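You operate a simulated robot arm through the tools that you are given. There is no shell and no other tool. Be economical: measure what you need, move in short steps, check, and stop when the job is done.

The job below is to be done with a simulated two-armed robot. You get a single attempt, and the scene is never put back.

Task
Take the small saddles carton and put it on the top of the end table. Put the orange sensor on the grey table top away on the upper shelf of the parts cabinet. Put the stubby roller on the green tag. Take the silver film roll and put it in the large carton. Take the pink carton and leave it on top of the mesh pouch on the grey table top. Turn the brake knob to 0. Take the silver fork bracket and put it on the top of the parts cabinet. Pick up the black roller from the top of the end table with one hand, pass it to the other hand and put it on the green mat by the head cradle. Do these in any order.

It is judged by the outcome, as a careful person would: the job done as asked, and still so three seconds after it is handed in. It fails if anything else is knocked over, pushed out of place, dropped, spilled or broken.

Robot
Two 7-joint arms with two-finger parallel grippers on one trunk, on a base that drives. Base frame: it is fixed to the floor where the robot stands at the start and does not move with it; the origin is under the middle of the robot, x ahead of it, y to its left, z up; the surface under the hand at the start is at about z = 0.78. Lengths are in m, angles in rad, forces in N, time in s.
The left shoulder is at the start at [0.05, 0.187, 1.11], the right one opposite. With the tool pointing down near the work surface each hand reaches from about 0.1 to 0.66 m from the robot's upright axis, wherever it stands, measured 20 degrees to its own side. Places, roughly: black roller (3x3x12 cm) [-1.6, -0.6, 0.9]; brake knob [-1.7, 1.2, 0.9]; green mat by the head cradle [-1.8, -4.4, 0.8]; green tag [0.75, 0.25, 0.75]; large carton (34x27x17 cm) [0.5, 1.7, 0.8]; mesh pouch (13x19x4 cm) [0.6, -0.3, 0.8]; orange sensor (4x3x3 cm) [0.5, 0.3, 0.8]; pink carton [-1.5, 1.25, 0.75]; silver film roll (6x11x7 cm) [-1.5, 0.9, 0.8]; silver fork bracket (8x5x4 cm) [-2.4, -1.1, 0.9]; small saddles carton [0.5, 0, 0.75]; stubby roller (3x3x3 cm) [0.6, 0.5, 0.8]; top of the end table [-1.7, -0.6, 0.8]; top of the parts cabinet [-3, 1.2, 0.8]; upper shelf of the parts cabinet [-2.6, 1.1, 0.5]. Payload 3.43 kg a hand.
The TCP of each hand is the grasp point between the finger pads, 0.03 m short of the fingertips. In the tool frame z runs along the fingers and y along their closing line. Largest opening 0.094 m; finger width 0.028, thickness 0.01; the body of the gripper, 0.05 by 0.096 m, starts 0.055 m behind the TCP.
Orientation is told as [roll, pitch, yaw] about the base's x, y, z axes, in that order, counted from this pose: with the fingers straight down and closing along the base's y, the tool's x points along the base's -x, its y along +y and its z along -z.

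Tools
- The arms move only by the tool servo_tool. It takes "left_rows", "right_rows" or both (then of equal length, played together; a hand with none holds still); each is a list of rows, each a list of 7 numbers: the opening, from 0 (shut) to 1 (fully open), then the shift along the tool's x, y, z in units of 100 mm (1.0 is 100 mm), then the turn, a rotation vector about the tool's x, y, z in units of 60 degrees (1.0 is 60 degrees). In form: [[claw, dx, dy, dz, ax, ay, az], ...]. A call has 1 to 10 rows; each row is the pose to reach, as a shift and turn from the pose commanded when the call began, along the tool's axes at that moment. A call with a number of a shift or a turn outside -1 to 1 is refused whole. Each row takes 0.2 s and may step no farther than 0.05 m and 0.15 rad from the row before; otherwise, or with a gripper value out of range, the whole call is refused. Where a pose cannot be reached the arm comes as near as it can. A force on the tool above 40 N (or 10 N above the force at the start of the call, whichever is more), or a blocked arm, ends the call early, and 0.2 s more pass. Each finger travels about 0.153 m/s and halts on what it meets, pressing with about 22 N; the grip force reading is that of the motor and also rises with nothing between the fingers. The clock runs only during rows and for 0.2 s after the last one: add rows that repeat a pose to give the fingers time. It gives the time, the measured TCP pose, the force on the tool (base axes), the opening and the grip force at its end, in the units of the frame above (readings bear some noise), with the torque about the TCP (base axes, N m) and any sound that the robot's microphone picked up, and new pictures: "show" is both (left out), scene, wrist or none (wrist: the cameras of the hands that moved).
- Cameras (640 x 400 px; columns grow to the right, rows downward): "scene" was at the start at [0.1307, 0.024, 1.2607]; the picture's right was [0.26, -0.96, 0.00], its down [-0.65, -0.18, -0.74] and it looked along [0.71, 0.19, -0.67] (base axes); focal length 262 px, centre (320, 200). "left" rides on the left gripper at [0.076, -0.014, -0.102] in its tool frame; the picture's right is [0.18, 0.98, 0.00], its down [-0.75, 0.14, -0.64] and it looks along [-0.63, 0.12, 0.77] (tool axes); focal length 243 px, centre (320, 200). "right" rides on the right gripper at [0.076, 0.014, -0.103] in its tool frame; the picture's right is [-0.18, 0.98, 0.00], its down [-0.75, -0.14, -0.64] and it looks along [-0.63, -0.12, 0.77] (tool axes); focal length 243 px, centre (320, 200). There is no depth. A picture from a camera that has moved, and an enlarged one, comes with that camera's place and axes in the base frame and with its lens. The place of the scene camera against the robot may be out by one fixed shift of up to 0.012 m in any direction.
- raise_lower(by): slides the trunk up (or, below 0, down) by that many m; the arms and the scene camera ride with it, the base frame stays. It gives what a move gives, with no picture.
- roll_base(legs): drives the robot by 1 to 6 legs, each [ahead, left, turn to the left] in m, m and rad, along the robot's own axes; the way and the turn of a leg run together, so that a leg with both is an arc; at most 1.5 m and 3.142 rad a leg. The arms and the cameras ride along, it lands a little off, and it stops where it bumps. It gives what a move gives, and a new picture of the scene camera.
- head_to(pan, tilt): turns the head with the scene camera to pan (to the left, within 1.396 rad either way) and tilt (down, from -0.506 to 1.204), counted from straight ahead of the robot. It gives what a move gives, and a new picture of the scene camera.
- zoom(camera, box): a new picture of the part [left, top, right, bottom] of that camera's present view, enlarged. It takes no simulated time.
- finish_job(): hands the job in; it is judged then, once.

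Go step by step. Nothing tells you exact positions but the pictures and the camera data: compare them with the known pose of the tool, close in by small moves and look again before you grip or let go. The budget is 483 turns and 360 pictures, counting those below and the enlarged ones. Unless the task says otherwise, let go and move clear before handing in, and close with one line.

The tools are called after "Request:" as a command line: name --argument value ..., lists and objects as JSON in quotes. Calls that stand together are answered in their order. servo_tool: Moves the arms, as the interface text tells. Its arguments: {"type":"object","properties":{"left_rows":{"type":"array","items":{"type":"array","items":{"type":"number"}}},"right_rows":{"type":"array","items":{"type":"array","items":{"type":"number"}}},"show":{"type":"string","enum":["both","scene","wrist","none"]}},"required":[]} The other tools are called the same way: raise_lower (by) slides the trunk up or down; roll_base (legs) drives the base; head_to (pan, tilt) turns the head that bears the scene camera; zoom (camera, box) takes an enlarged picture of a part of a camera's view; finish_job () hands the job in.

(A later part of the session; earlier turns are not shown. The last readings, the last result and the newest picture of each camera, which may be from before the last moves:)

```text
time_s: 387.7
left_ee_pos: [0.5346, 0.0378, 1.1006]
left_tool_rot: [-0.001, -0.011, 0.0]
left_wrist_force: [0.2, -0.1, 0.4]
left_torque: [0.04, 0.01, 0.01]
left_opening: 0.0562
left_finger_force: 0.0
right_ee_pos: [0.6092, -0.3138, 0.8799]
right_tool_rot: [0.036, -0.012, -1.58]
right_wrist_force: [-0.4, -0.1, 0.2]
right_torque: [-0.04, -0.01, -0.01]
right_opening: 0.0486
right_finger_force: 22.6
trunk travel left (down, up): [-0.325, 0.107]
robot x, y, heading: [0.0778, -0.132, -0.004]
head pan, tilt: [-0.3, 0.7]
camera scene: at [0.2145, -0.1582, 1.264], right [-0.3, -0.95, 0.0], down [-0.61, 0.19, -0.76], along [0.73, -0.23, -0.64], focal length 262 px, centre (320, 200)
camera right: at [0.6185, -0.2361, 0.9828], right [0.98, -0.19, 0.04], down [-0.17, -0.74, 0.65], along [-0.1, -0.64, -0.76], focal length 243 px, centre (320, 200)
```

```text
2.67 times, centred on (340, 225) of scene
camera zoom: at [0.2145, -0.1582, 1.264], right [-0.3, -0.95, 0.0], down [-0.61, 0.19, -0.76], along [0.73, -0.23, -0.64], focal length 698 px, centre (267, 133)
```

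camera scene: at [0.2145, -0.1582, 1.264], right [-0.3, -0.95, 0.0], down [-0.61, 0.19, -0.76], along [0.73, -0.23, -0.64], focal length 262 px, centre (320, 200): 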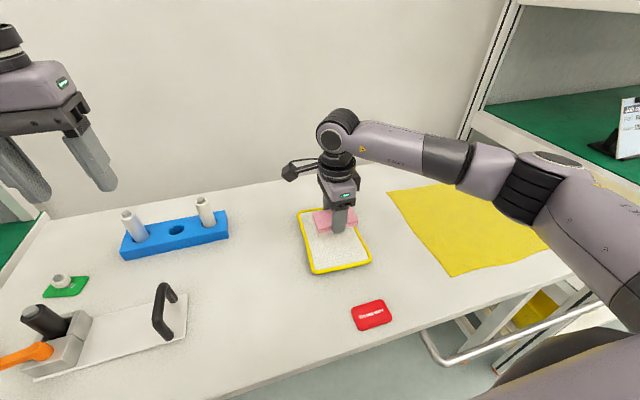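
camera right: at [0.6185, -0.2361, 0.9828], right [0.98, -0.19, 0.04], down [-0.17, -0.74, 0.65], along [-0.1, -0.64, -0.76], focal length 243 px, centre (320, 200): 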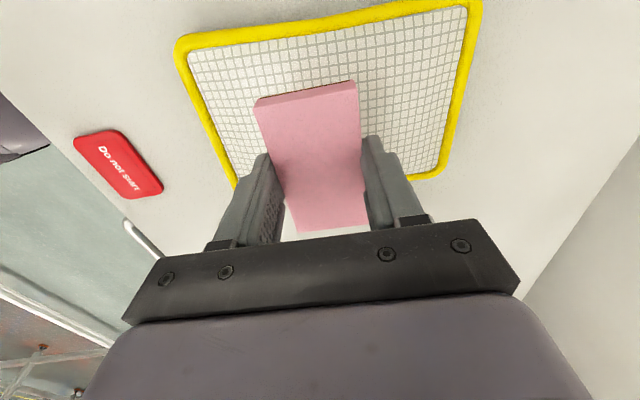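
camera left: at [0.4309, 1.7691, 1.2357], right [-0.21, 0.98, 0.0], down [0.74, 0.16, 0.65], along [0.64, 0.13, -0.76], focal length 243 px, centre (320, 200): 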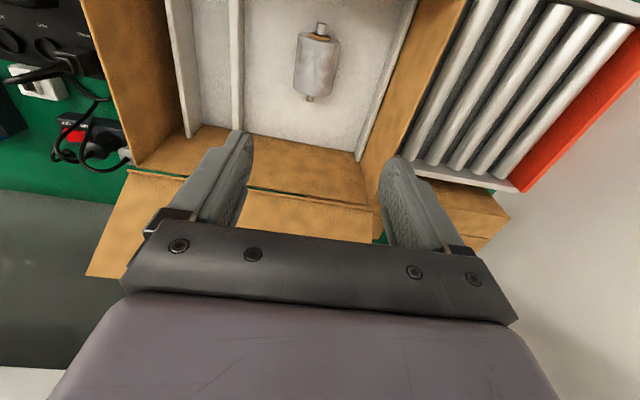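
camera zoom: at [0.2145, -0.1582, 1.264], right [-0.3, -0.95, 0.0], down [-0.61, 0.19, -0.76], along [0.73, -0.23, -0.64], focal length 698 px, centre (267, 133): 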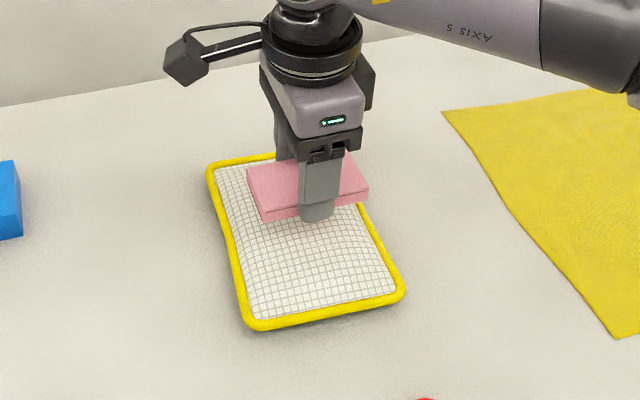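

Request:
servo_tool --right_rows '[[0.3, 0, 0, 0.06, 0, 0, 0], [0.3, 0, 0, 0.12, 0, 0, 0], [0.3, 0, 0, 0.12, 0, 0, 0]]' --show "none"

Request:
servo_tool --right_rows '[[0.3, 0, 0, 0.05, 0, 0, 0], [0.3, 0, 0, 0.05, 0, 0, 0]]' --show "none"

Request:
servo_tool --right_rows '[[0.3, 0, 0, 0.04, 0, 0, 0], [0.3, 0, 0, 0.04, 0, 0, 0]]' --show "none"

Request:
zoom --camera "scene" --box '[270, 160, 410, 280]'

```text
time_s: 388.5
left_ee_pos: [0.5336, 0.0372, 1.1009]
left_tool_rot: [-0.003, -0.011, -0.001]
left_wrist_force: [0.2, 0.9, -0.8]
left_torque: [0.01, -0.04, 0.0]
left_opening: 0.0566
left_finger_force: 0.1
right_ee_pos: [0.6074, -0.3138, 0.8689]
right_tool_rot: [0.038, -0.013, -1.58]
right_wrist_force: [0.4, 0.6, -0.3]
right_torque: [0.0, -0.02, 0.0]
right_opening: 0.0485
right_finger_force: 20.8
trunk travel left (down, up): [-0.325, 0.107]
robot x, y, heading: [0.0797, -0.1353, -0.006]
head pan, tilt: [-0.3, 0.7]
```

```text
time_s: 389.1
left_ee_pos: [0.5356, 0.0375, 1.1022]
left_tool_rot: [-0.002, -0.01, 0.0]
left_wrist_force: [-0.3, -0.5, 0.0]
left_torque: [-0.03, 0.01, -0.03]
left_opening: 0.0566
left_finger_force: 0.1
right_ee_pos: [0.6076, -0.3128, 0.8654]
right_tool_rot: [0.037, -0.012, -1.58]
right_wrist_force: [0.5, 0.5, 0.0]
right_torque: [0.03, 0.01, 0.01]
right_opening: 0.0485
right_finger_force: 22.0
trunk travel left (down, up): [-0.325, 0.107]
robot x, y, heading: [0.0808, -0.135, -0.003]
head pan, tilt: [-0.3, 0.7]
```

```text
time_s: 389.7
left_ee_pos: [0.5351, 0.0367, 1.1029]
left_tool_rot: [-0.002, -0.011, -0.001]
left_wrist_force: [-0.6, -0.7, 0.1]
left_torque: [0.02, -0.02, 0.01]
left_opening: 0.0563
left_finger_force: 0.0
right_ee_pos: [0.6077, -0.3134, 0.8594]
right_tool_rot: [0.036, -0.012, -1.579]
right_wrist_force: [0.7, 0.6, -1.1]
right_torque: [0.02, 0.0, -0.01]
right_opening: 0.0485
right_finger_force: 22.2
trunk travel left (down, up): [-0.325, 0.107]
robot x, y, heading: [0.0847, -0.1368, -0.003]
head pan, tilt: [-0.3, 0.7]
```

```text
3.33 times, centred on (340, 220) of scene
camera zoom: at [0.2145, -0.1582, 1.264], right [-0.3, -0.95, 0.0], down [-0.61, 0.19, -0.76], along [0.73, -0.23, -0.64], focal length 872 px, centre (253, 133)
```

zoom: 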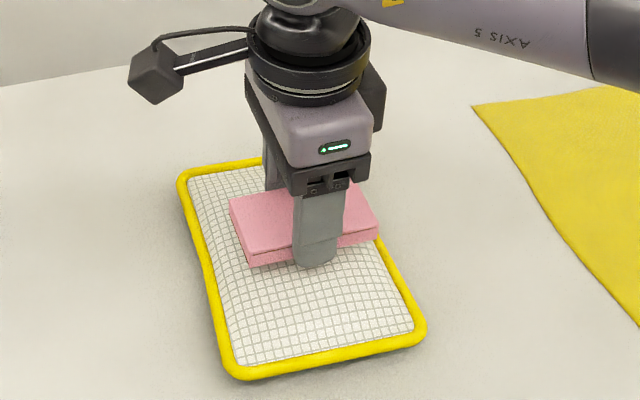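

Request:
servo_tool --right_rows '[[0.3, 0, 0, 0.05, 0, 0, 0], [0.3, 0, 0, 0.05, 0, 0, 0]]' --show "none"

Request:
servo_tool --right_rows '[[0.3, 0, 0, 0.05, 0, 0, 0], [0.3, 0, 0, 0.05, 0, 0, 0]]' --show "none"

Request:
servo_tool --right_rows '[[0.3, 0, 0, 0.05, 0, 0, 0], [0.3, 0, 0, 0.05, 0, 0, 0]]' --show "none"

Request:
zoom --camera "scene" --box '[270, 160, 410, 280]'

```text
time_s: 390.3
left_ee_pos: [0.5341, 0.0379, 1.1006]
left_tool_rot: [0.0, -0.011, 0.0]
left_wrist_force: [0.4, -0.3, 0.0]
left_torque: [0.0, -0.02, 0.0]
left_opening: 0.0563
left_finger_force: 0.0
right_ee_pos: [0.6074, -0.3142, 0.8559]
right_tool_rot: [0.037, -0.013, -1.58]
right_wrist_force: [-0.2, 0.0, -0.9]
right_torque: [0.0, -0.04, -0.02]
right_opening: 0.0486
right_finger_force: 21.6
trunk travel left (down, up): [-0.325, 0.107]
robot x, y, heading: [0.079, -0.133, -0.002]
head pan, tilt: [-0.3, 0.7]
```

```text
time_s: 390.9
left_ee_pos: [0.5339, 0.0369, 1.1031]
left_tool_rot: [-0.003, -0.01, -0.001]
left_wrist_force: [-0.1, 0.0, 0.2]
left_torque: [0.03, 0.02, 0.02]
left_opening: 0.0565
left_finger_force: 0.0
right_ee_pos: [0.609, -0.3155, 0.8508]
right_tool_rot: [0.036, -0.013, -1.579]
right_wrist_force: [-0.2, -0.2, 0.0]
right_torque: [0.02, 0.0, 0.0]
right_opening: 0.0488
right_finger_force: 21.5
trunk travel left (down, up): [-0.325, 0.107]
robot x, y, heading: [0.0822, -0.135, -0.005]
head pan, tilt: [-0.3, 0.7]
```

```text
time_s: 391.5
left_ee_pos: [0.5347, 0.0368, 1.1021]
left_tool_rot: [-0.001, -0.01, 0.001]
left_wrist_force: [0.9, 0.2, 0.1]
left_torque: [-0.02, -0.01, 0.01]
left_opening: 0.0566
left_finger_force: 0.0
right_ee_pos: [0.6096, -0.3142, 0.846]
right_tool_rot: [0.037, -0.011, -1.581]
right_wrist_force: [-0.1, -0.7, 0.8]
right_torque: [-0.01, -0.02, -0.01]
right_opening: 0.0486
right_finger_force: 21.8
trunk travel left (down, up): [-0.325, 0.107]
robot x, y, heading: [0.0831, -0.1357, -0.005]
head pan, tilt: [-0.3, 0.7]
```

```text
3.33 times, centred on (340, 220) of scene
camera zoom: at [0.2145, -0.1582, 1.264], right [-0.3, -0.95, 0.0], down [-0.61, 0.19, -0.76], along [0.73, -0.23, -0.64], focal length 872 px, centre (253, 133)
```

zoom: 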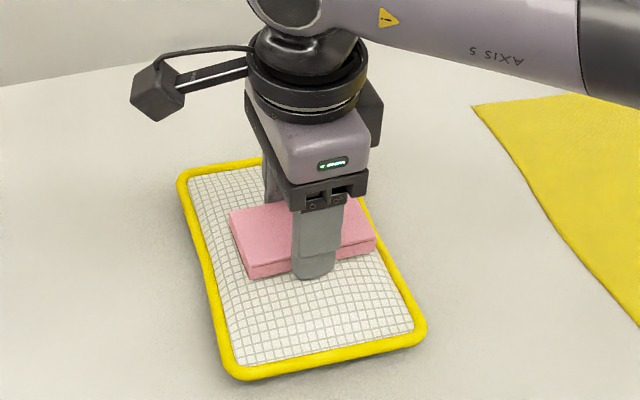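

Request:
servo_tool --right_rows '[[0.3, 0, 0, 0.05, 0, 0, 0], [0.3, 0, 0, 0.05, 0, 0, 0]]' --show "none"

Request:
servo_tool --right_rows '[[0.3, 0, 0, 0.05, 0, 0, 0], [0.3, 0, 0, 0.05, 0, 0, 0]]' --show "none"

Request:
servo_tool --right_rows '[[0.3, 0, 0, 0.05, 0, 0, 0], [0.3, 0, 0, 0.05, 0, 0, 0]]' --show "none"

Request:
zoom --camera "scene" --box '[270, 160, 410, 280]'

```text
time_s: 392.1
left_ee_pos: [0.5336, 0.0385, 1.1024]
left_tool_rot: [-0.002, -0.011, -0.001]
left_wrist_force: [-0.3, -0.5, 0.1]
left_torque: [-0.01, 0.0, 0.01]
left_opening: 0.0563
left_finger_force: 0.0
right_ee_pos: [0.6081, -0.3133, 0.846]
right_tool_rot: [0.043, -0.011, -1.579]
right_wrist_force: [-1.2, -2.6, 24.3]
right_torque: [0.09, 0.78, 0.06]
right_opening: 0.0486
right_finger_force: 21.8
trunk travel left (down, up): [-0.325, 0.107]
robot x, y, heading: [0.0821, -0.1323, -0.002]
head pan, tilt: [-0.3, 0.7]
```

```text
time_s: 392.5
left_ee_pos: [0.5346, 0.0373, 1.1023]
left_tool_rot: [-0.003, -0.01, -0.001]
left_wrist_force: [0.2, -0.7, 0.6]
left_torque: [0.02, 0.0, 0.02]
left_opening: 0.0563
left_finger_force: 0.0
right_ee_pos: [0.6114, -0.3126, 0.8449]
right_tool_rot: [0.047, -0.006, -1.579]
right_wrist_force: [-4.0, -0.7, 16.5]
right_torque: [0.1, 0.6, 0.05]
right_opening: 0.0487
right_finger_force: 22.4
trunk travel left (down, up): [-0.325, 0.107]
robot x, y, heading: [0.0803, -0.1399, -0.002]
head pan, tilt: [-0.3, 0.7]
stopped in row 1 (right hand): the force on the tool passed its limit at 43 N (the readings are from after the stop); the commanded pose is now the measured one
```

```text
time_s: 393.1
left_ee_pos: [0.5339, 0.0377, 1.1024]
left_tool_rot: [0.0, -0.011, 0.001]
left_wrist_force: [-0.5, -0.4, -0.1]
left_torque: [0.02, -0.01, 0.01]
left_opening: 0.0567
left_finger_force: 0.1
right_ee_pos: [0.6132, -0.312, 0.8462]
right_tool_rot: [0.056, -0.003, -1.582]
right_wrist_force: [-2.6, -0.3, 15.9]
right_torque: [0.02, 0.56, 0.08]
right_opening: 0.0486
right_finger_force: 21.7
trunk travel left (down, up): [-0.325, 0.107]
robot x, y, heading: [0.0837, -0.1324, -0.004]
head pan, tilt: [-0.3, 0.7]
stopped in row 2 (right hand): the force on the tool passed its limit at 42 N (the readings are from after the stop); the commanded pose is now the measured one
```

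```text
3.33 times, centred on (340, 220) of scene
camera zoom: at [0.2134, -0.158, 1.2639], right [-0.3, -0.95, 0.0], down [-0.61, 0.19, -0.77], along [0.73, -0.23, -0.64], focal length 872 px, centre (253, 133)
```

zoom: 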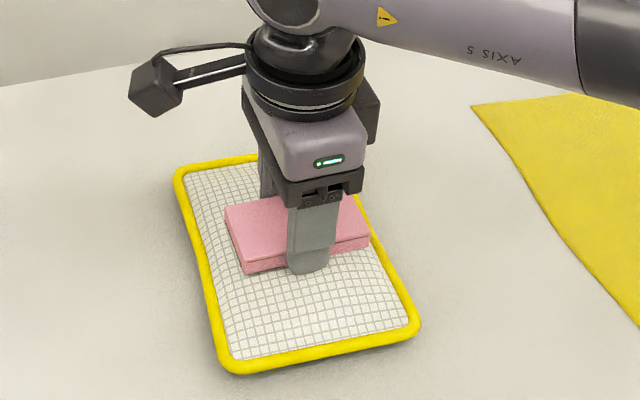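

Contact. I'll ease off, release and rise.

Request:
servo_tool --right_rows '[[0.3, 0, 0, -0.03, 0, 0, 0], [0.3, 0, 0, -0.03, 0, 0, 0], [0.6, 0, 0, -0.03, 0, 0, 0], [0.75, 0, 0, -0.03, 0, 0, 0], [0.75, 0, 0, -0.3, 0, 0, 0], [0.75, 0, 0, -0.7, 0, 0, 0], [0.75, 0, 0, -1.0, 0, 0, 0]]'

Request:
zoom --camera "scene" --box '[270, 160, 410, 280]'

```text
time_s: 394.7
left_ee_pos: [0.5348, 0.0356, 1.1004]
left_tool_rot: [-0.003, -0.011, 0.0]
left_wrist_force: [0.4, -0.7, 0.0]
left_torque: [0.01, 0.0, 0.0]
left_opening: 0.0563
left_finger_force: 0.1
right_ee_pos: [0.6086, -0.3132, 0.9454]
right_tool_rot: [0.05, -0.008, -1.582]
right_wrist_force: [-0.1, -0.3, -0.4]
right_torque: [0.01, -0.02, 0.0]
right_opening: 0.0702
right_finger_force: 0.1
trunk travel left (down, up): [-0.325, 0.107]
robot x, y, heading: [0.0791, -0.1368, -0.004]
head pan, tilt: [-0.3, 0.7]
camera scene: at [0.2142, -0.1583, 1.264], right [-0.3, -0.95, 0.0], down [-0.61, 0.19, -0.77], along [0.73, -0.23, -0.64], focal length 262 px, centre (320, 200)
camera right: at [0.6186, -0.2363, 1.048], right [0.98, -0.19, 0.05], down [-0.18, -0.75, 0.64], along [-0.09, -0.63, -0.77], focal length 243 px, centre (320, 200)
```

scene: 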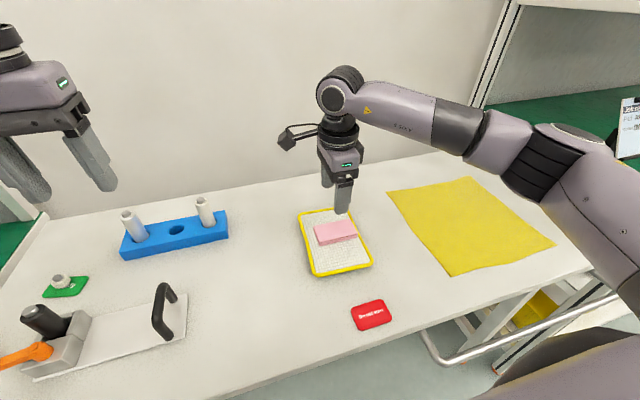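
right: 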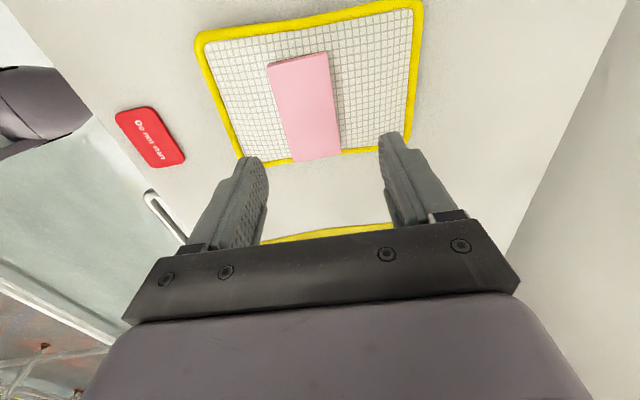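

```text
3.33 times, centred on (340, 220) of scene
camera zoom: at [0.2142, -0.1583, 1.264], right [-0.3, -0.95, 0.0], down [-0.61, 0.19, -0.77], along [0.73, -0.23, -0.64], focal length 872 px, centre (253, 133)
```

zoom: 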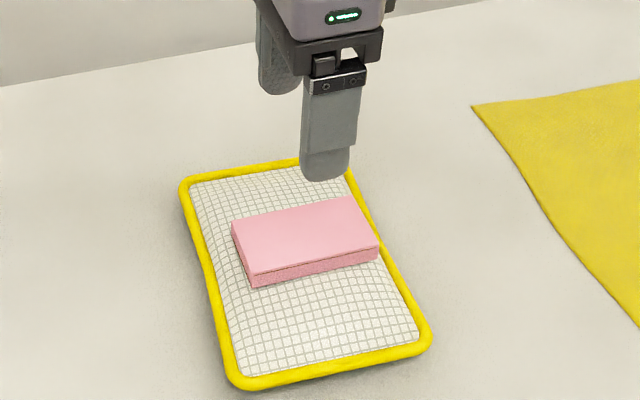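

The pink carton rests on the pouch. Next is the orange sensor at about [0.534, 0.327]: an orange lever tip is close to its -y end, so I'll grip across x with the right hand. I'll raise both hands and shift left.

Request:
servo_tool --right_rows '[[0.75, 0, 0, -0.4, 0, 0, 0], [0.75, 0, -0.3, -0.8, 0, 0, 0], [0.75, 0, -0.7, -1.0, 0, 0, 0], [0.75, 0, -1.0, -1.0, 0, 0, 0]]' --left_rows '[[0.5, 0.4, 0.1, 0, 0, 0, 0], [0.5, 0.8, 0.3, 0, 0, 0, 0], [0.5, 1.0, 0.6, 0, 0, 0, 0], [0.5, 1.0, 0.9, 0, 0, 0, 0]]' --show "none"

Request:
roll_base --legs '[[0, 0.58, 0]]'

Request:
head_to --pan -0.2 --tilt 0.9

```text
time_s: 395.7
left_ee_pos: [0.4346, 0.1276, 1.0984]
left_tool_rot: [-0.001, -0.011, -0.001]
left_wrist_force: [0.2, 0.5, -0.2]
left_torque: [0.02, 0.04, 0.05]
left_opening: 0.0468
left_finger_force: 0.1
right_ee_pos: [0.5009, -0.314, 1.0366]
right_tool_rot: [0.051, -0.007, -1.584]
right_wrist_force: [0.6, 0.0, -0.3]
right_torque: [-0.04, -0.02, 0.03]
right_opening: 0.0703
right_finger_force: 0.1
trunk travel left (down, up): [-0.325, 0.107]
robot x, y, heading: [0.0848, -0.1354, -0.007]
head pan, tilt: [-0.3, 0.7]
```

```text
time_s: 399.5
left_ee_pos: [0.4326, 0.5159, 1.0984]
left_tool_rot: [-0.001, -0.01, 0.002]
left_wrist_force: [-0.3, -0.9, -0.3]
left_torque: [0.0, 0.0, 0.01]
left_opening: 0.0472
left_finger_force: 0.0
right_ee_pos: [0.4994, 0.0757, 1.0368]
right_tool_rot: [0.051, -0.006, -1.581]
right_wrist_force: [0.0, 0.1, -0.1]
right_torque: [0.01, 0.0, 0.02]
right_opening: 0.0706
right_finger_force: 0.1
trunk travel left (down, up): [-0.325, 0.107]
robot x, y, heading: [0.0791, 0.2535, -0.003]
head pan, tilt: [-0.3, 0.7]
stopped in leg 1: the robot was blocked; the commanded pose is now the measured one
camera scene: at [0.213, 0.2305, 1.264], right [-0.3, -0.95, 0.0], down [-0.61, 0.19, -0.76], along [0.73, -0.23, -0.64], focal length 262 px, centre (320, 200)
```

scene: 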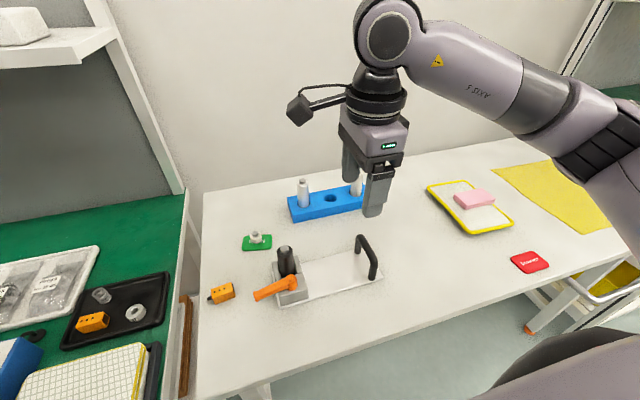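

```text
time_s: 400.2
left_ee_pos: [0.4327, 0.5172, 1.0981]
left_tool_rot: [-0.002, -0.01, -0.001]
left_wrist_force: [0.3, -0.1, -0.4]
left_torque: [-0.01, -0.02, -0.01]
left_opening: 0.0471
left_finger_force: 0.1
right_ee_pos: [0.4992, 0.0767, 1.0352]
right_tool_rot: [0.051, -0.006, -1.581]
right_wrist_force: [-0.3, -0.6, -0.2]
right_torque: [0.0, 0.01, -0.03]
right_opening: 0.0706
right_finger_force: 0.1
trunk travel left (down, up): [-0.325, 0.107]
robot x, y, heading: [0.0812, 0.2555, -0.008]
head pan, tilt: [-0.201, 0.901]
camera scene: at [0.2059, 0.2412, 1.2479], right [-0.21, -0.98, 0.0], down [-0.77, 0.16, -0.62], along [0.61, -0.13, -0.78], focal length 262 px, centre (320, 200)
```

scene: 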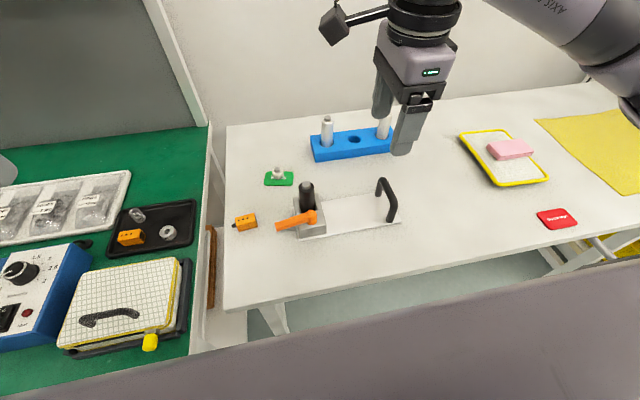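

The base touched a table leg lightly; nothing on top moved. I'll back off and go further left from a greater distance.

Request:
roll_base --legs '[[0, -0.02, 0], [-0.13, 0, 0], [0, 0.25, 0]]'

Request:
zoom --camera "scene" --box '[200, 60, 440, 260]'

```text
time_s: 404.4
left_ee_pos: [0.3057, 0.7501, 1.0989]
left_tool_rot: [-0.001, -0.009, -0.002]
left_wrist_force: [-1.0, 0.7, -0.6]
left_torque: [0.01, -0.01, -0.05]
left_opening: 0.0471
left_finger_force: 0.1
right_ee_pos: [0.3696, 0.3098, 1.0356]
right_tool_rot: [0.051, -0.007, -1.585]
right_wrist_force: [-0.5, 0.3, 0.9]
right_torque: [-0.03, -0.01, 0.03]
right_opening: 0.0706
right_finger_force: 0.0
trunk travel left (down, up): [-0.325, 0.107]
robot x, y, heading: [-0.0447, 0.4883, -0.005]
head pan, tilt: [-0.201, 0.901]
camera scene: at [0.0773, 0.4756, 1.2479], right [-0.21, -0.98, 0.0], down [-0.77, 0.16, -0.62], along [0.61, -0.13, -0.78], focal length 262 px, centre (320, 200)
```

scene: 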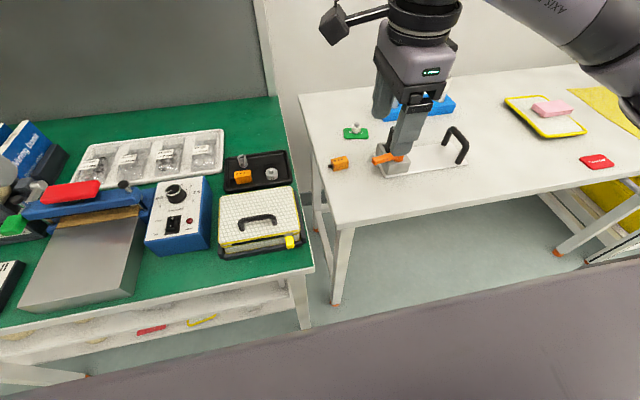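

```text
2.00 times, centred on (320, 160) of scene
camera zoom: at [0.0773, 0.4756, 1.2479], right [-0.21, -0.98, 0.0], down [-0.77, 0.16, -0.62], along [0.61, -0.13, -0.78], focal length 523 px, centre (320, 280)
```

zoom: 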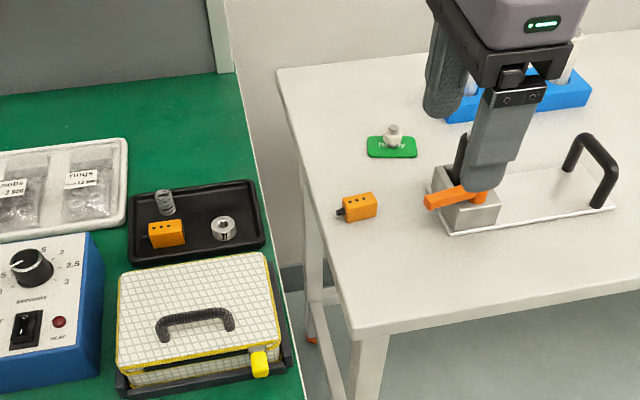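

The sensor is confirmed at [0.536, 0.327]. I'll move the right hand over it and level it.

Request:
servo_tool --right_rows '[[0.6, 0.05, 0.4, 0, 0.02, 0, 0], [0.6, 0.1, 0.8, 0, 0.05, 0, 0], [0.6, 0.15, 1.0, 0.1, 0.05, 0, 0]]' --show "none"

Request:
servo_tool --right_rows '[[0.6, 0, 0.4, 0.1, 0, 0, 0], [0.6, 0, 0.66, 0.5, 0, 0, 0], [0.6, 0, 0.66, 0.9, 0, 0, 0], [0.6, 0, 0.66, 0.9, 0, 0, 0]]'

Request:
zoom --camera "right" --box '[220, 40, 420, 200]'

```text
time_s: 405.2
left_ee_pos: [0.3056, 0.7496, 1.098]
left_tool_rot: [0.0, -0.011, -0.002]
left_wrist_force: [0.2, -0.6, 0.4]
left_torque: [-0.05, -0.02, 0.0]
left_opening: 0.0468
left_finger_force: 0.1
right_ee_pos: [0.4714, 0.3247, 1.0313]
right_tool_rot: [-0.001, -0.005, -1.582]
right_wrist_force: [-0.1, -0.2, -0.2]
right_torque: [-0.01, 0.02, 0.0]
right_opening: 0.0565
right_finger_force: 0.2
trunk travel left (down, up): [-0.325, 0.107]
robot x, y, heading: [-0.048, 0.4884, -0.007]
head pan, tilt: [-0.201, 0.901]
```

```text
time_s: 406.2
left_ee_pos: [0.305, 0.7496, 1.098]
left_tool_rot: [-0.002, -0.01, -0.002]
left_wrist_force: [-0.1, 0.2, 0.1]
left_torque: [0.0, 0.02, -0.02]
left_opening: 0.0471
left_finger_force: 0.2
right_ee_pos: [0.5383, 0.3213, 0.9399]
right_tool_rot: [-0.002, -0.006, -1.583]
right_wrist_force: [0.3, -0.6, 0.2]
right_torque: [0.03, -0.01, -0.02]
right_opening: 0.0563
right_finger_force: 0.0
trunk travel left (down, up): [-0.325, 0.107]
robot x, y, heading: [-0.0486, 0.4881, -0.01]
head pan, tilt: [-0.201, 0.901]
camera scene: at [0.0773, 0.4755, 1.2479], right [-0.21, -0.98, 0.0], down [-0.77, 0.16, -0.62], along [0.61, -0.13, -0.78], focal length 262 px, centre (320, 200)
camera right: at [0.5533, 0.399, 1.0426], right [0.98, -0.2, 0.0], down [-0.15, -0.75, 0.65], along [-0.13, -0.63, -0.76], focal length 243 px, centre (320, 200)
```

scene: 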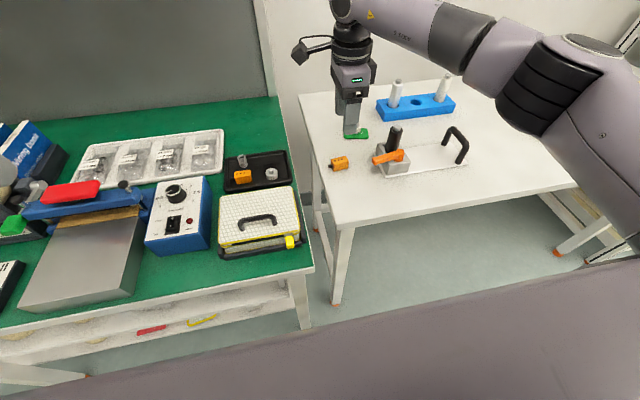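
right: 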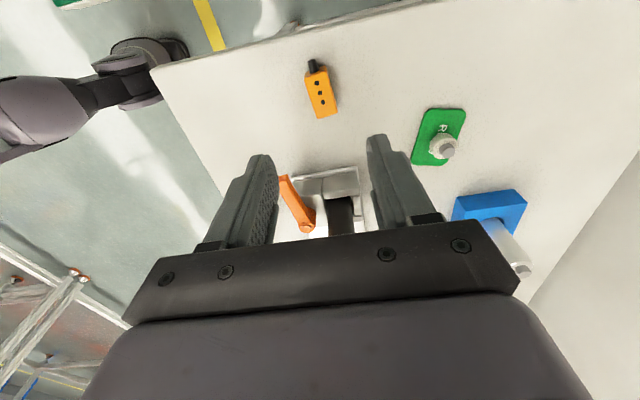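

```text
2.50 times, centred on (320, 120) of right
camera zoom: at [0.5533, 0.399, 1.0426], right [0.98, -0.2, 0.0], down [-0.15, -0.75, 0.65], along [-0.13, -0.63, -0.76], focal length 606 px, centre (320, 400)
```

zoom: 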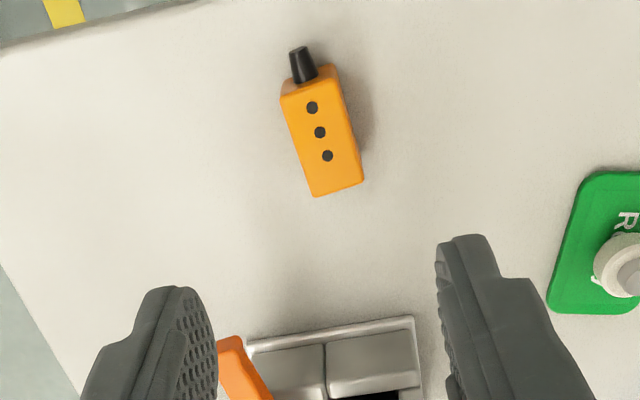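

Request:
servo_tool --right_rows '[[0.6, 0.07, 0.02, 0.2, 0, 0, -0.08], [0.6, 0.07, 0.02, 0.6, 0, 0, -0.153], [0.6, 0.07, 0.02, 1.0, 0, 0, -0.153], [0.6, 0.07, 0.02, 1.0, 0, 0, -0.153]]'

Request:
zoom --camera "right" --box '[220, 60, 420, 220]'

```text
time_s: 407.2
left_ee_pos: [0.3063, 0.7497, 1.0979]
left_tool_rot: [-0.001, -0.01, -0.002]
left_wrist_force: [-0.2, 0.3, 0.2]
left_torque: [0.0, 0.01, -0.02]
left_opening: 0.0472
left_finger_force: 0.2
right_ee_pos: [0.5402, 0.3279, 0.836]
right_tool_rot: [-0.002, -0.003, -1.424]
right_wrist_force: [1.0, 0.0, -0.1]
right_torque: [0.01, -0.03, -0.02]
right_opening: 0.0566
right_finger_force: 0.1
trunk travel left (down, up): [-0.325, 0.107]
robot x, y, heading: [-0.0485, 0.4911, -0.005]
head pan, tilt: [-0.201, 0.901]
camera scene: at [0.0773, 0.4754, 1.2479], right [-0.21, -0.98, 0.0], down [-0.77, 0.16, -0.62], along [0.61, -0.13, -0.78], focal length 262 px, centre (320, 200)
camera right: at [0.5422, 0.4065, 0.9395], right [1.0, -0.04, 0.0], down [-0.03, -0.76, 0.65], along [-0.03, -0.65, -0.76], focal length 243 px, centre (320, 200)
```

scene: 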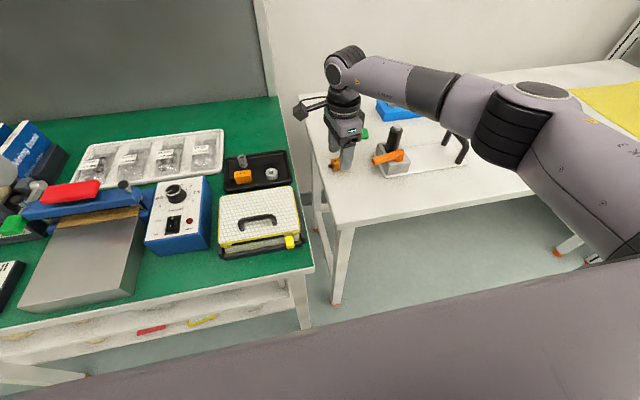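
right: 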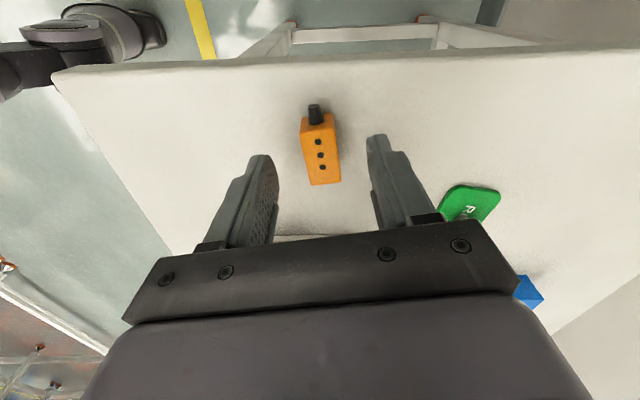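

```text
2.50 times, centred on (320, 140) of right
camera zoom: at [0.5422, 0.4065, 0.9395], right [1.0, -0.04, 0.0], down [-0.03, -0.76, 0.65], along [-0.03, -0.65, -0.76], focal length 606 px, centre (320, 350)
```

zoom: 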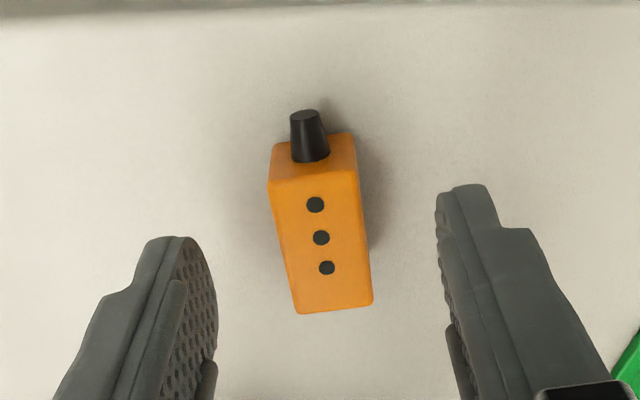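

Aligned. Down and close.

Request:
servo_tool --right_rows '[[0.6, -0.02, -0.02, 0.12, 0, 0, 0], [0.6, -0.02, -0.02, 0.22, 0, 0, 0], [0.6, -0.02, -0.02, 0.22, 0, 0, 0], [0.1, -0.02, -0.02, 0.22, 0, 0, 0], [0.1, -0.02, -0.02, 0.22, 0, 0, 0], [0.1, -0.02, -0.02, 0.22, 0, 0, 0]]' --show "none"

Request:
servo_tool --right_rows '[[0.1, 0, 0, -0.2, 0, 0, 0], [0.1, 0, 0, -0.6, 0, 0, 0], [0.1, 0, 0, -1.0, 0, 0, 0], [0.1, 0, 0, -1.0, 0, 0, 0]]'

```text
time_s: 408.6
left_ee_pos: [0.3056, 0.7492, 1.098]
left_tool_rot: [-0.001, -0.01, -0.002]
left_wrist_force: [0.4, 0.4, -0.7]
left_torque: [0.02, 0.02, -0.04]
left_opening: 0.047
left_finger_force: 0.1
right_ee_pos: [0.5372, 0.3261, 0.8176]
right_tool_rot: [-0.004, -0.006, -1.425]
right_wrist_force: [-0.5, -0.9, -0.5]
right_torque: [-0.03, -0.02, -0.01]
right_opening: 0.021
right_finger_force: 22.3
trunk travel left (down, up): [-0.325, 0.107]
robot x, y, heading: [-0.0434, 0.4906, -0.01]
head pan, tilt: [-0.201, 0.901]
```

```text
time_s: 409.6
left_ee_pos: [0.306, 0.7487, 1.098]
left_tool_rot: [-0.002, -0.01, 0.0]
left_wrist_force: [0.8, -0.5, 0.2]
left_torque: [0.05, -0.02, -0.02]
left_opening: 0.047
left_finger_force: 0.0
right_ee_pos: [0.5376, 0.3266, 0.9171]
right_tool_rot: [-0.002, -0.005, -1.423]
right_wrist_force: [-0.2, 0.2, -1.5]
right_torque: [-0.02, 0.02, -0.01]
right_opening: 0.021
right_finger_force: 22.1
trunk travel left (down, up): [-0.325, 0.107]
robot x, y, heading: [-0.0447, 0.4915, -0.009]
head pan, tilt: [-0.201, 0.901]
camera scene: at [0.0774, 0.4753, 1.2478], right [-0.21, -0.98, 0.0], down [-0.77, 0.16, -0.62], along [0.61, -0.13, -0.78], focal length 262 px, centre (320, 200)
camera right: at [0.5401, 0.403, 1.021], right [1.0, -0.04, 0.0], down [-0.03, -0.76, 0.65], along [-0.03, -0.65, -0.76], focal length 243 px, centre (320, 200)
```

scene: 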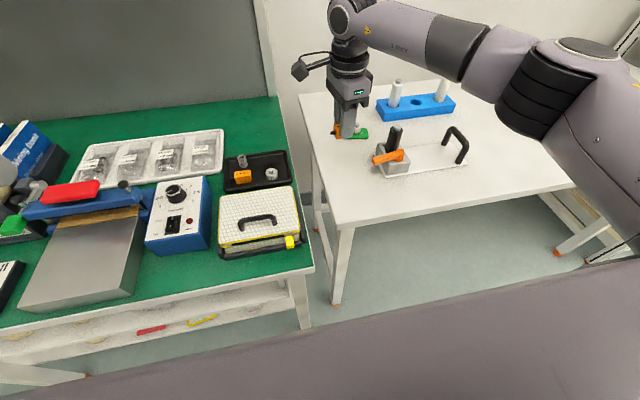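
right: 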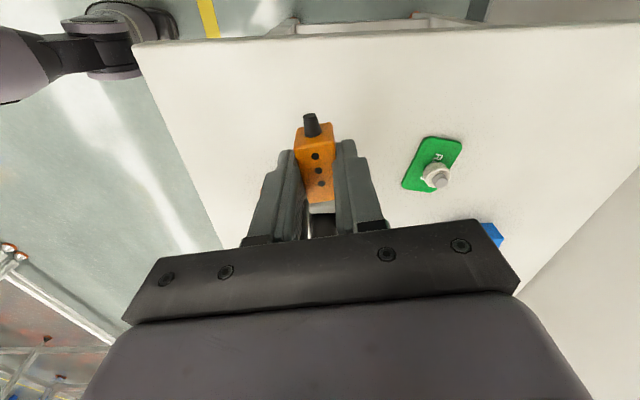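

The sensor is held. I'll draw the hand in, turn it back to face forward, and reverse through the corridor to the cabinet.

Request:
servo_tool --right_rows '[[0.1, 0, -0.3, -0.2, 0, 0, -0.13], [0.1, 0, -0.6, -0.4, 0, 0, -0.26], [0.1, 0, -0.9, -0.6, 0, 0, -0.4], [0.1, 0, -1.0, -0.7, 0, 0, -0.53], [0.1, 0, -1.0, -0.7, 0, 0, -0.67]]' --show "none"

Request:
servo_tool --right_rows '[[0.1, 0.2, 0, 0, 0, 0, -0.13], [0.1, 0.4, 0, 0, 0, 0, -0.26], [0.1, 0.6, 0, 0, 0, 0, -0.4], [0.1, 0.8, 0, 0, 0, 0, -0.53], [0.1, 0.9, 0, 0, 0, 0, -0.66]]' --show "none"

Request:
roll_base --legs '[[-0.4, 0, 0], [0, -0.12, 0], [-1.2, 0, 0], [-0.95, 0, 0]]'

```text
time_s: 410.8
left_ee_pos: [0.3056, 0.7502, 1.0982]
left_tool_rot: [-0.001, -0.01, -0.002]
left_wrist_force: [-0.3, 0.1, 0.2]
left_torque: [0.0, 0.04, 0.0]
left_opening: 0.0472
left_finger_force: 0.1
right_ee_pos: [0.4365, 0.3108, 0.9889]
right_tool_rot: [-0.006, -0.001, -0.72]
right_wrist_force: [-0.6, 0.3, -0.9]
right_torque: [-0.02, 0.02, 0.0]
right_opening: 0.0211
right_finger_force: 22.3
trunk travel left (down, up): [-0.325, 0.107]
robot x, y, heading: [-0.0478, 0.4927, -0.01]
head pan, tilt: [-0.201, 0.901]
```

```text
time_s: 412.0
left_ee_pos: [0.3061, 0.7506, 1.0986]
left_tool_rot: [-0.002, -0.011, -0.001]
left_wrist_force: [0.1, 0.2, -0.3]
left_torque: [0.01, -0.01, -0.03]
left_opening: 0.0469
left_finger_force: 0.1
right_ee_pos: [0.3717, 0.3727, 0.9885]
right_tool_rot: [-0.005, 0.001, -0.028]
right_wrist_force: [0.2, 0.5, 0.1]
right_torque: [-0.03, -0.01, -0.05]
right_opening: 0.0209
right_finger_force: 22.3
trunk travel left (down, up): [-0.325, 0.107]
robot x, y, heading: [-0.0477, 0.4916, -0.008]
head pan, tilt: [-0.201, 0.901]
```

```text
time_s: 424.2
left_ee_pos: [-1.8279, 0.6428, 1.0941]
left_tool_rot: [0.014, 0.005, -0.097]
left_wrist_force: [0.2, 0.6, -0.6]
left_torque: [0.01, 0.01, -0.04]
left_opening: 0.047
left_finger_force: 0.1
right_ee_pos: [-1.7822, 0.2762, 0.9851]
right_tool_rot: [-0.001, 0.009, -0.083]
right_wrist_force: [0.2, 0.2, -0.8]
right_torque: [0.01, 0.03, 0.01]
right_opening: 0.0212
right_finger_force: 21.7
trunk travel left (down, up): [-0.325, 0.107]
robot x, y, heading: [-2.1954, 0.4162, -0.058]
head pan, tilt: [-0.201, 0.901]
stopped in leg 4: the robot was blocked; the commanded pose is now the measured one
camera scene: at [-2.069, 0.3919, 1.2469], right [-0.26, -0.97, 0.0], down [-0.76, 0.21, -0.62], along [0.6, -0.16, -0.79], focal length 262 px, centre (320, 200)
```

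scene: 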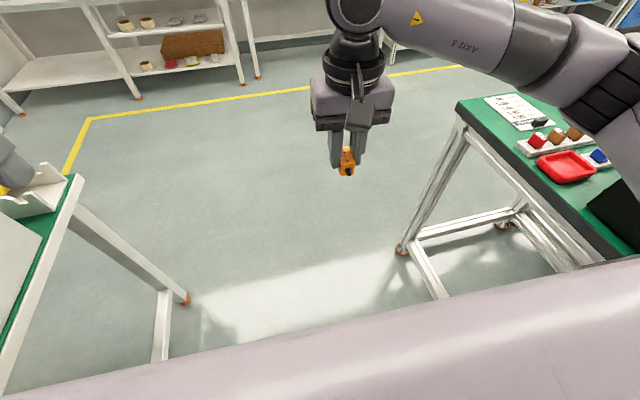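

The base was blocked early; I suspect the left elbow. I'll look to the left before moving anything.

Request:
head_to --pan 1.0 --tilt 0.6

Request:
head_to --pan 1.39 --tilt 0.3

```text
time_s: 425.6
left_ee_pos: [-1.8266, 0.6432, 1.0945]
left_tool_rot: [0.014, 0.006, -0.096]
left_wrist_force: [0.7, 0.0, -0.4]
left_torque: [0.01, -0.01, 0.01]
left_opening: 0.0469
left_finger_force: 0.0
right_ee_pos: [-1.7796, 0.277, 0.9847]
right_tool_rot: [0.001, 0.014, -0.08]
right_wrist_force: [0.6, -0.2, -0.9]
right_torque: [-0.01, 0.01, 0.0]
right_opening: 0.021
right_finger_force: 21.4
trunk travel left (down, up): [-0.325, 0.107]
robot x, y, heading: [-2.1982, 0.4194, -0.06]
head pan, tilt: [1.0, 0.6]
camera scene: at [-2.0878, 0.4825, 1.272], right [0.81, -0.59, -0.01], down [-0.34, -0.45, -0.83], along [0.48, 0.67, -0.56], focal length 262 px, centre (320, 200)
```

scene: 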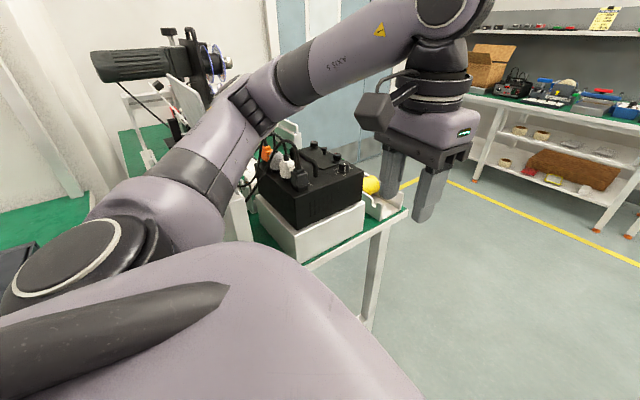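

```text
time_s: 426.5
left_ee_pos: [-1.8255, 0.6443, 1.0955]
left_tool_rot: [0.014, 0.005, -0.095]
left_wrist_force: [0.7, -0.5, -0.3]
left_torque: [-0.02, 0.04, 0.01]
left_opening: 0.0472
left_finger_force: 0.0
right_ee_pos: [-1.7793, 0.2763, 0.9843]
right_tool_rot: [0.002, 0.012, -0.081]
right_wrist_force: [-0.3, -0.7, -1.6]
right_torque: [0.0, -0.02, 0.0]
right_opening: 0.021
right_finger_force: 22.3
trunk travel left (down, up): [-0.325, 0.107]
robot x, y, heading: [-2.1988, 0.4203, -0.061]
head pan, tilt: [1.389, 0.3]
camera scene: at [-2.1174, 0.5015, 1.3], right [0.97, -0.24, -0.01], down [-0.08, -0.28, -0.96], along [0.22, 0.93, -0.29], focal length 262 px, centre (320, 200)
```

scene: 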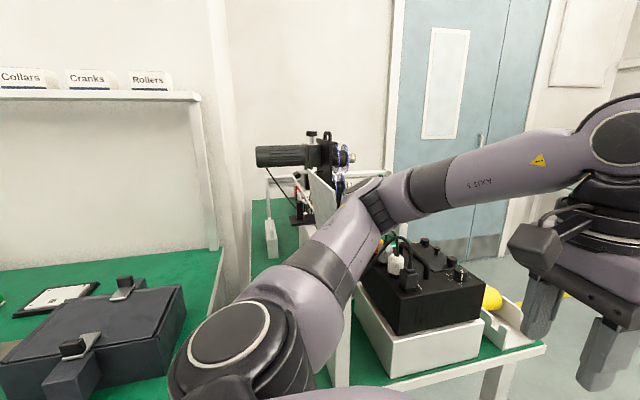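

The left elbow has met the chart stand behind the power supply. I'll drive forward a little to free it, then lift and fold the left arm away.

Request:
roll_base --legs '[[0.06, -0.03, 0.05]]'

Request:
zoom --camera "scene" --box '[220, 110, 420, 310]'

```text
time_s: 427.5
left_ee_pos: [-1.7852, 0.6375, 1.0975]
left_tool_rot: [0.007, -0.005, -0.038]
left_wrist_force: [-0.3, 0.1, -0.7]
left_torque: [0.0, -0.02, -0.02]
left_opening: 0.0469
left_finger_force: 0.1
right_ee_pos: [-1.7211, 0.2707, 0.9888]
right_tool_rot: [-0.005, 0.004, -0.033]
right_wrist_force: [0.1, 0.2, -0.1]
right_torque: [0.02, 0.0, 0.01]
right_opening: 0.0208
right_finger_force: 21.8
trunk travel left (down, up): [-0.325, 0.107]
robot x, y, heading: [-2.1398, 0.389, -0.014]
head pan, tilt: [1.389, 0.3]
camera scene: at [-2.0709, 0.4811, 1.3001], right [0.98, -0.19, 0.0], down [-0.06, -0.29, -0.96], along [0.18, 0.94, -0.3], focal length 262 px, centre (320, 200)
```

scene: 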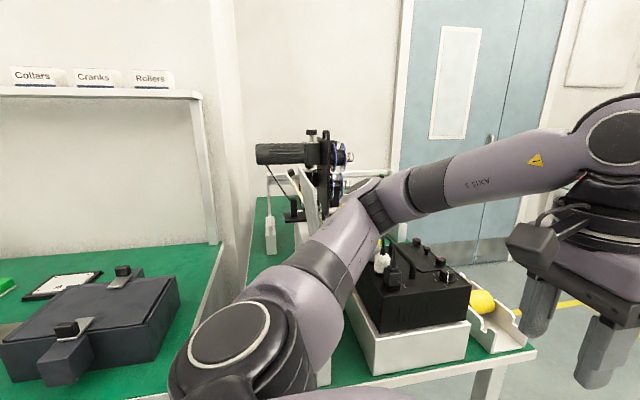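

```text
2.00 times, centred on (320, 210) of scene
camera zoom: at [-2.0709, 0.4811, 1.3001], right [0.98, -0.19, 0.0], down [-0.06, -0.29, -0.96], along [0.18, 0.94, -0.3], focal length 523 px, centre (320, 180)
```

zoom: 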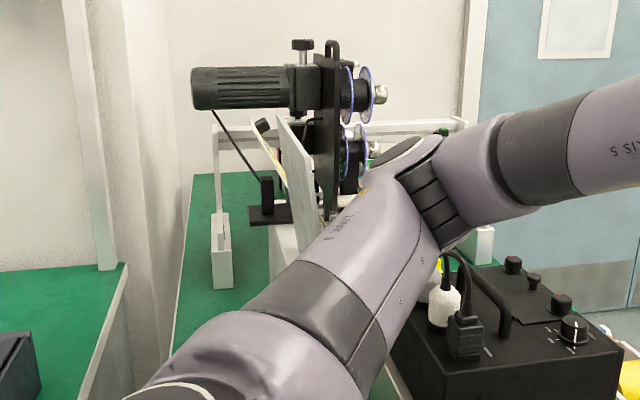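

The charts still stand as before. I'll stretch the left arm forward and inward so its elbow comes in, then continue.

Request:
servo_tool --left_rows '[[0.5, -0.3, -0.3, 0, 0, 0, 0], [0.5, -0.6, -0.6, 0, 0, 0, 0], [0.5, -0.9, -0.9, 0, 0, 0, 0], [0.5, -1.0, -1.0, -0.2, 0, 0, 0]]' --show "none"

Request:
servo_tool --left_rows '[[0.5, -0.4, -0.2, 0, 0, 0, 0], [0.5, -0.8, -0.4, 0, 0, 0, 0], [0.5, -1.0, -0.4, 0, 0, 0, 0]]' --show "scene"

```text
time_s: 428.5
left_ee_pos: [-1.6881, 0.5338, 1.1176]
left_tool_rot: [0.006, -0.004, -0.04]
left_wrist_force: [0.0, 0.3, -0.8]
left_torque: [-0.03, 0.0, 0.0]
left_opening: 0.047
left_finger_force: 0.0
right_ee_pos: [-1.721, 0.2704, 0.9895]
right_tool_rot: [-0.005, 0.004, -0.033]
right_wrist_force: [-0.3, -0.3, -0.6]
right_torque: [-0.02, -0.01, -0.01]
right_opening: 0.0208
right_finger_force: 22.4
trunk travel left (down, up): [-0.325, 0.107]
robot x, y, heading: [-2.1423, 0.3873, -0.011]
head pan, tilt: [1.389, 0.3]
```

```text
time_s: 429.3
left_ee_pos: [-1.5896, 0.49, 1.1143]
left_tool_rot: [0.007, -0.006, -0.037]
left_wrist_force: [-0.1, -0.3, 1.5]
left_torque: [0.05, 0.03, 0.01]
left_opening: 0.0465
left_finger_force: 0.1
right_ee_pos: [-1.7219, 0.2702, 0.9883]
right_tool_rot: [-0.005, 0.002, -0.032]
right_wrist_force: [1.4, -0.7, -0.6]
right_torque: [-0.01, -0.01, 0.0]
right_opening: 0.0209
right_finger_force: 22.2
trunk travel left (down, up): [-0.325, 0.107]
robot x, y, heading: [-2.1414, 0.3868, -0.01]
head pan, tilt: [1.389, 0.3]
camera scene: at [-2.0716, 0.4815, 1.3001], right [0.98, -0.19, 0.0], down [-0.06, -0.29, -0.96], along [0.18, 0.94, -0.3], focal length 262 px, centre (320, 200)
```

scene: 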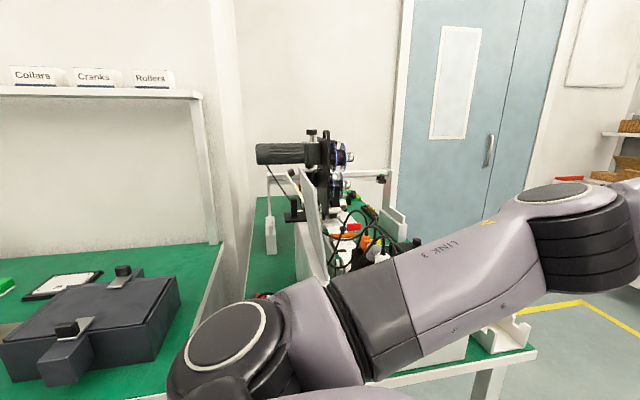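

The elbow is in now, about 10 cm clear of the bench objects. Continuing backwards.

Request:
roll_base --legs '[[-0.2, -0.03, 0], [-0.26, 0, 0]]'

```text
time_s: 432.3
left_ee_pos: [-2.0435, 0.4667, 1.1145]
left_tool_rot: [0.005, -0.005, -0.033]
left_wrist_force: [0.2, 0.4, 0.2]
left_torque: [0.01, -0.02, 0.05]
left_opening: 0.0468
left_finger_force: 0.0
right_ee_pos: [-2.1739, 0.2467, 0.9897]
right_tool_rot: [-0.005, 0.001, -0.03]
right_wrist_force: [0.0, -0.5, -0.1]
right_torque: [0.0, 0.01, 0.01]
right_opening: 0.0208
right_finger_force: 22.3
trunk travel left (down, up): [-0.325, 0.107]
robot x, y, heading: [-2.589, 0.3602, -0.005]
head pan, tilt: [1.389, 0.3]
camera scene: at [-2.5247, 0.4556, 1.3002], right [0.98, -0.19, 0.0], down [-0.05, -0.29, -0.96], along [0.18, 0.94, -0.3], focal length 262 px, centre (320, 200)
```

scene: 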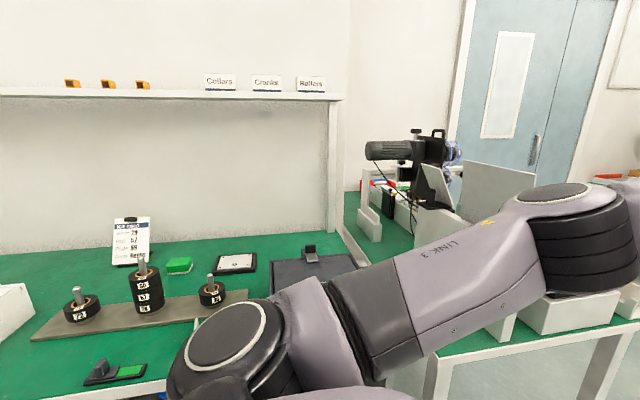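

Request:
roll_base --legs '[[0, -0.13, 0], [0, 0, 1.576]]'

Request:
head_to --pan 0.0 --tilt 0.75

```text
time_s: 437.9
left_ee_pos: [-2.6843, 0.7838, 1.1129]
left_tool_rot: [0.005, -0.006, 1.513]
left_wrist_force: [-0.4, 0.6, 0.0]
left_torque: [-0.01, 0.01, 0.03]
left_opening: 0.0469
left_finger_force: 0.1
right_ee_pos: [-2.4678, 0.6496, 0.9896]
right_tool_rot: [-0.008, 0.003, 1.518]
right_wrist_force: [0.1, 0.7, -0.9]
right_torque: [0.0, 0.02, -0.03]
right_opening: 0.0208
right_finger_force: 21.8
trunk travel left (down, up): [-0.325, 0.107]
robot x, y, heading: [-2.5906, 0.2337, 1.539]
head pan, tilt: [1.389, 0.3]
camera scene: at [-2.6906, 0.3125, 1.3001], right [0.21, 0.98, 0.0], down [0.29, -0.06, -0.96], along [-0.93, 0.2, -0.3], focal length 262 px, centre (320, 200)
```

scene: 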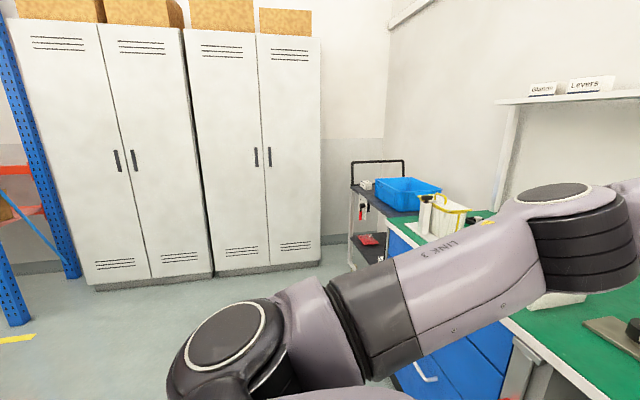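

```text
time_s: 439.4
left_ee_pos: [-2.686, 0.7833, 1.1149]
left_tool_rot: [0.005, -0.006, 1.513]
left_wrist_force: [-0.1, -0.8, 0.5]
left_torque: [-0.01, 0.05, -0.02]
left_opening: 0.0468
left_finger_force: 0.1
right_ee_pos: [-2.4672, 0.6496, 0.9887]
right_tool_rot: [-0.006, 0.002, 1.518]
right_wrist_force: [0.3, -0.8, -0.4]
right_torque: [0.0, -0.01, 0.03]
right_opening: 0.021
right_finger_force: 21.9
trunk travel left (down, up): [-0.325, 0.107]
robot x, y, heading: [-2.5924, 0.228, 1.542]
head pan, tilt: [0.0, 0.75]
camera scene: at [-2.5968, 0.3758, 1.2598], right [1.0, -0.03, 0.0], down [-0.02, -0.68, -0.73], along [0.02, 0.73, -0.68], focal length 262 px, centre (320, 200)
```

scene: 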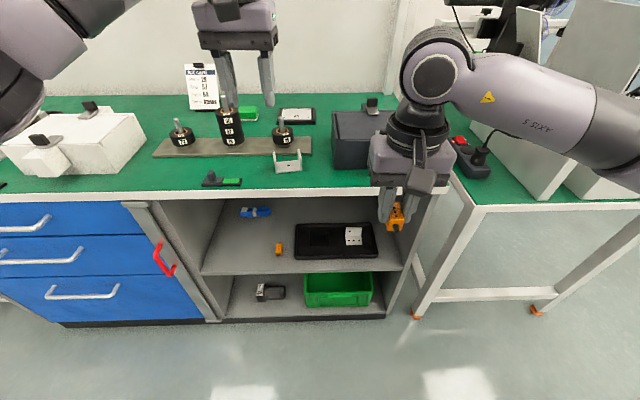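

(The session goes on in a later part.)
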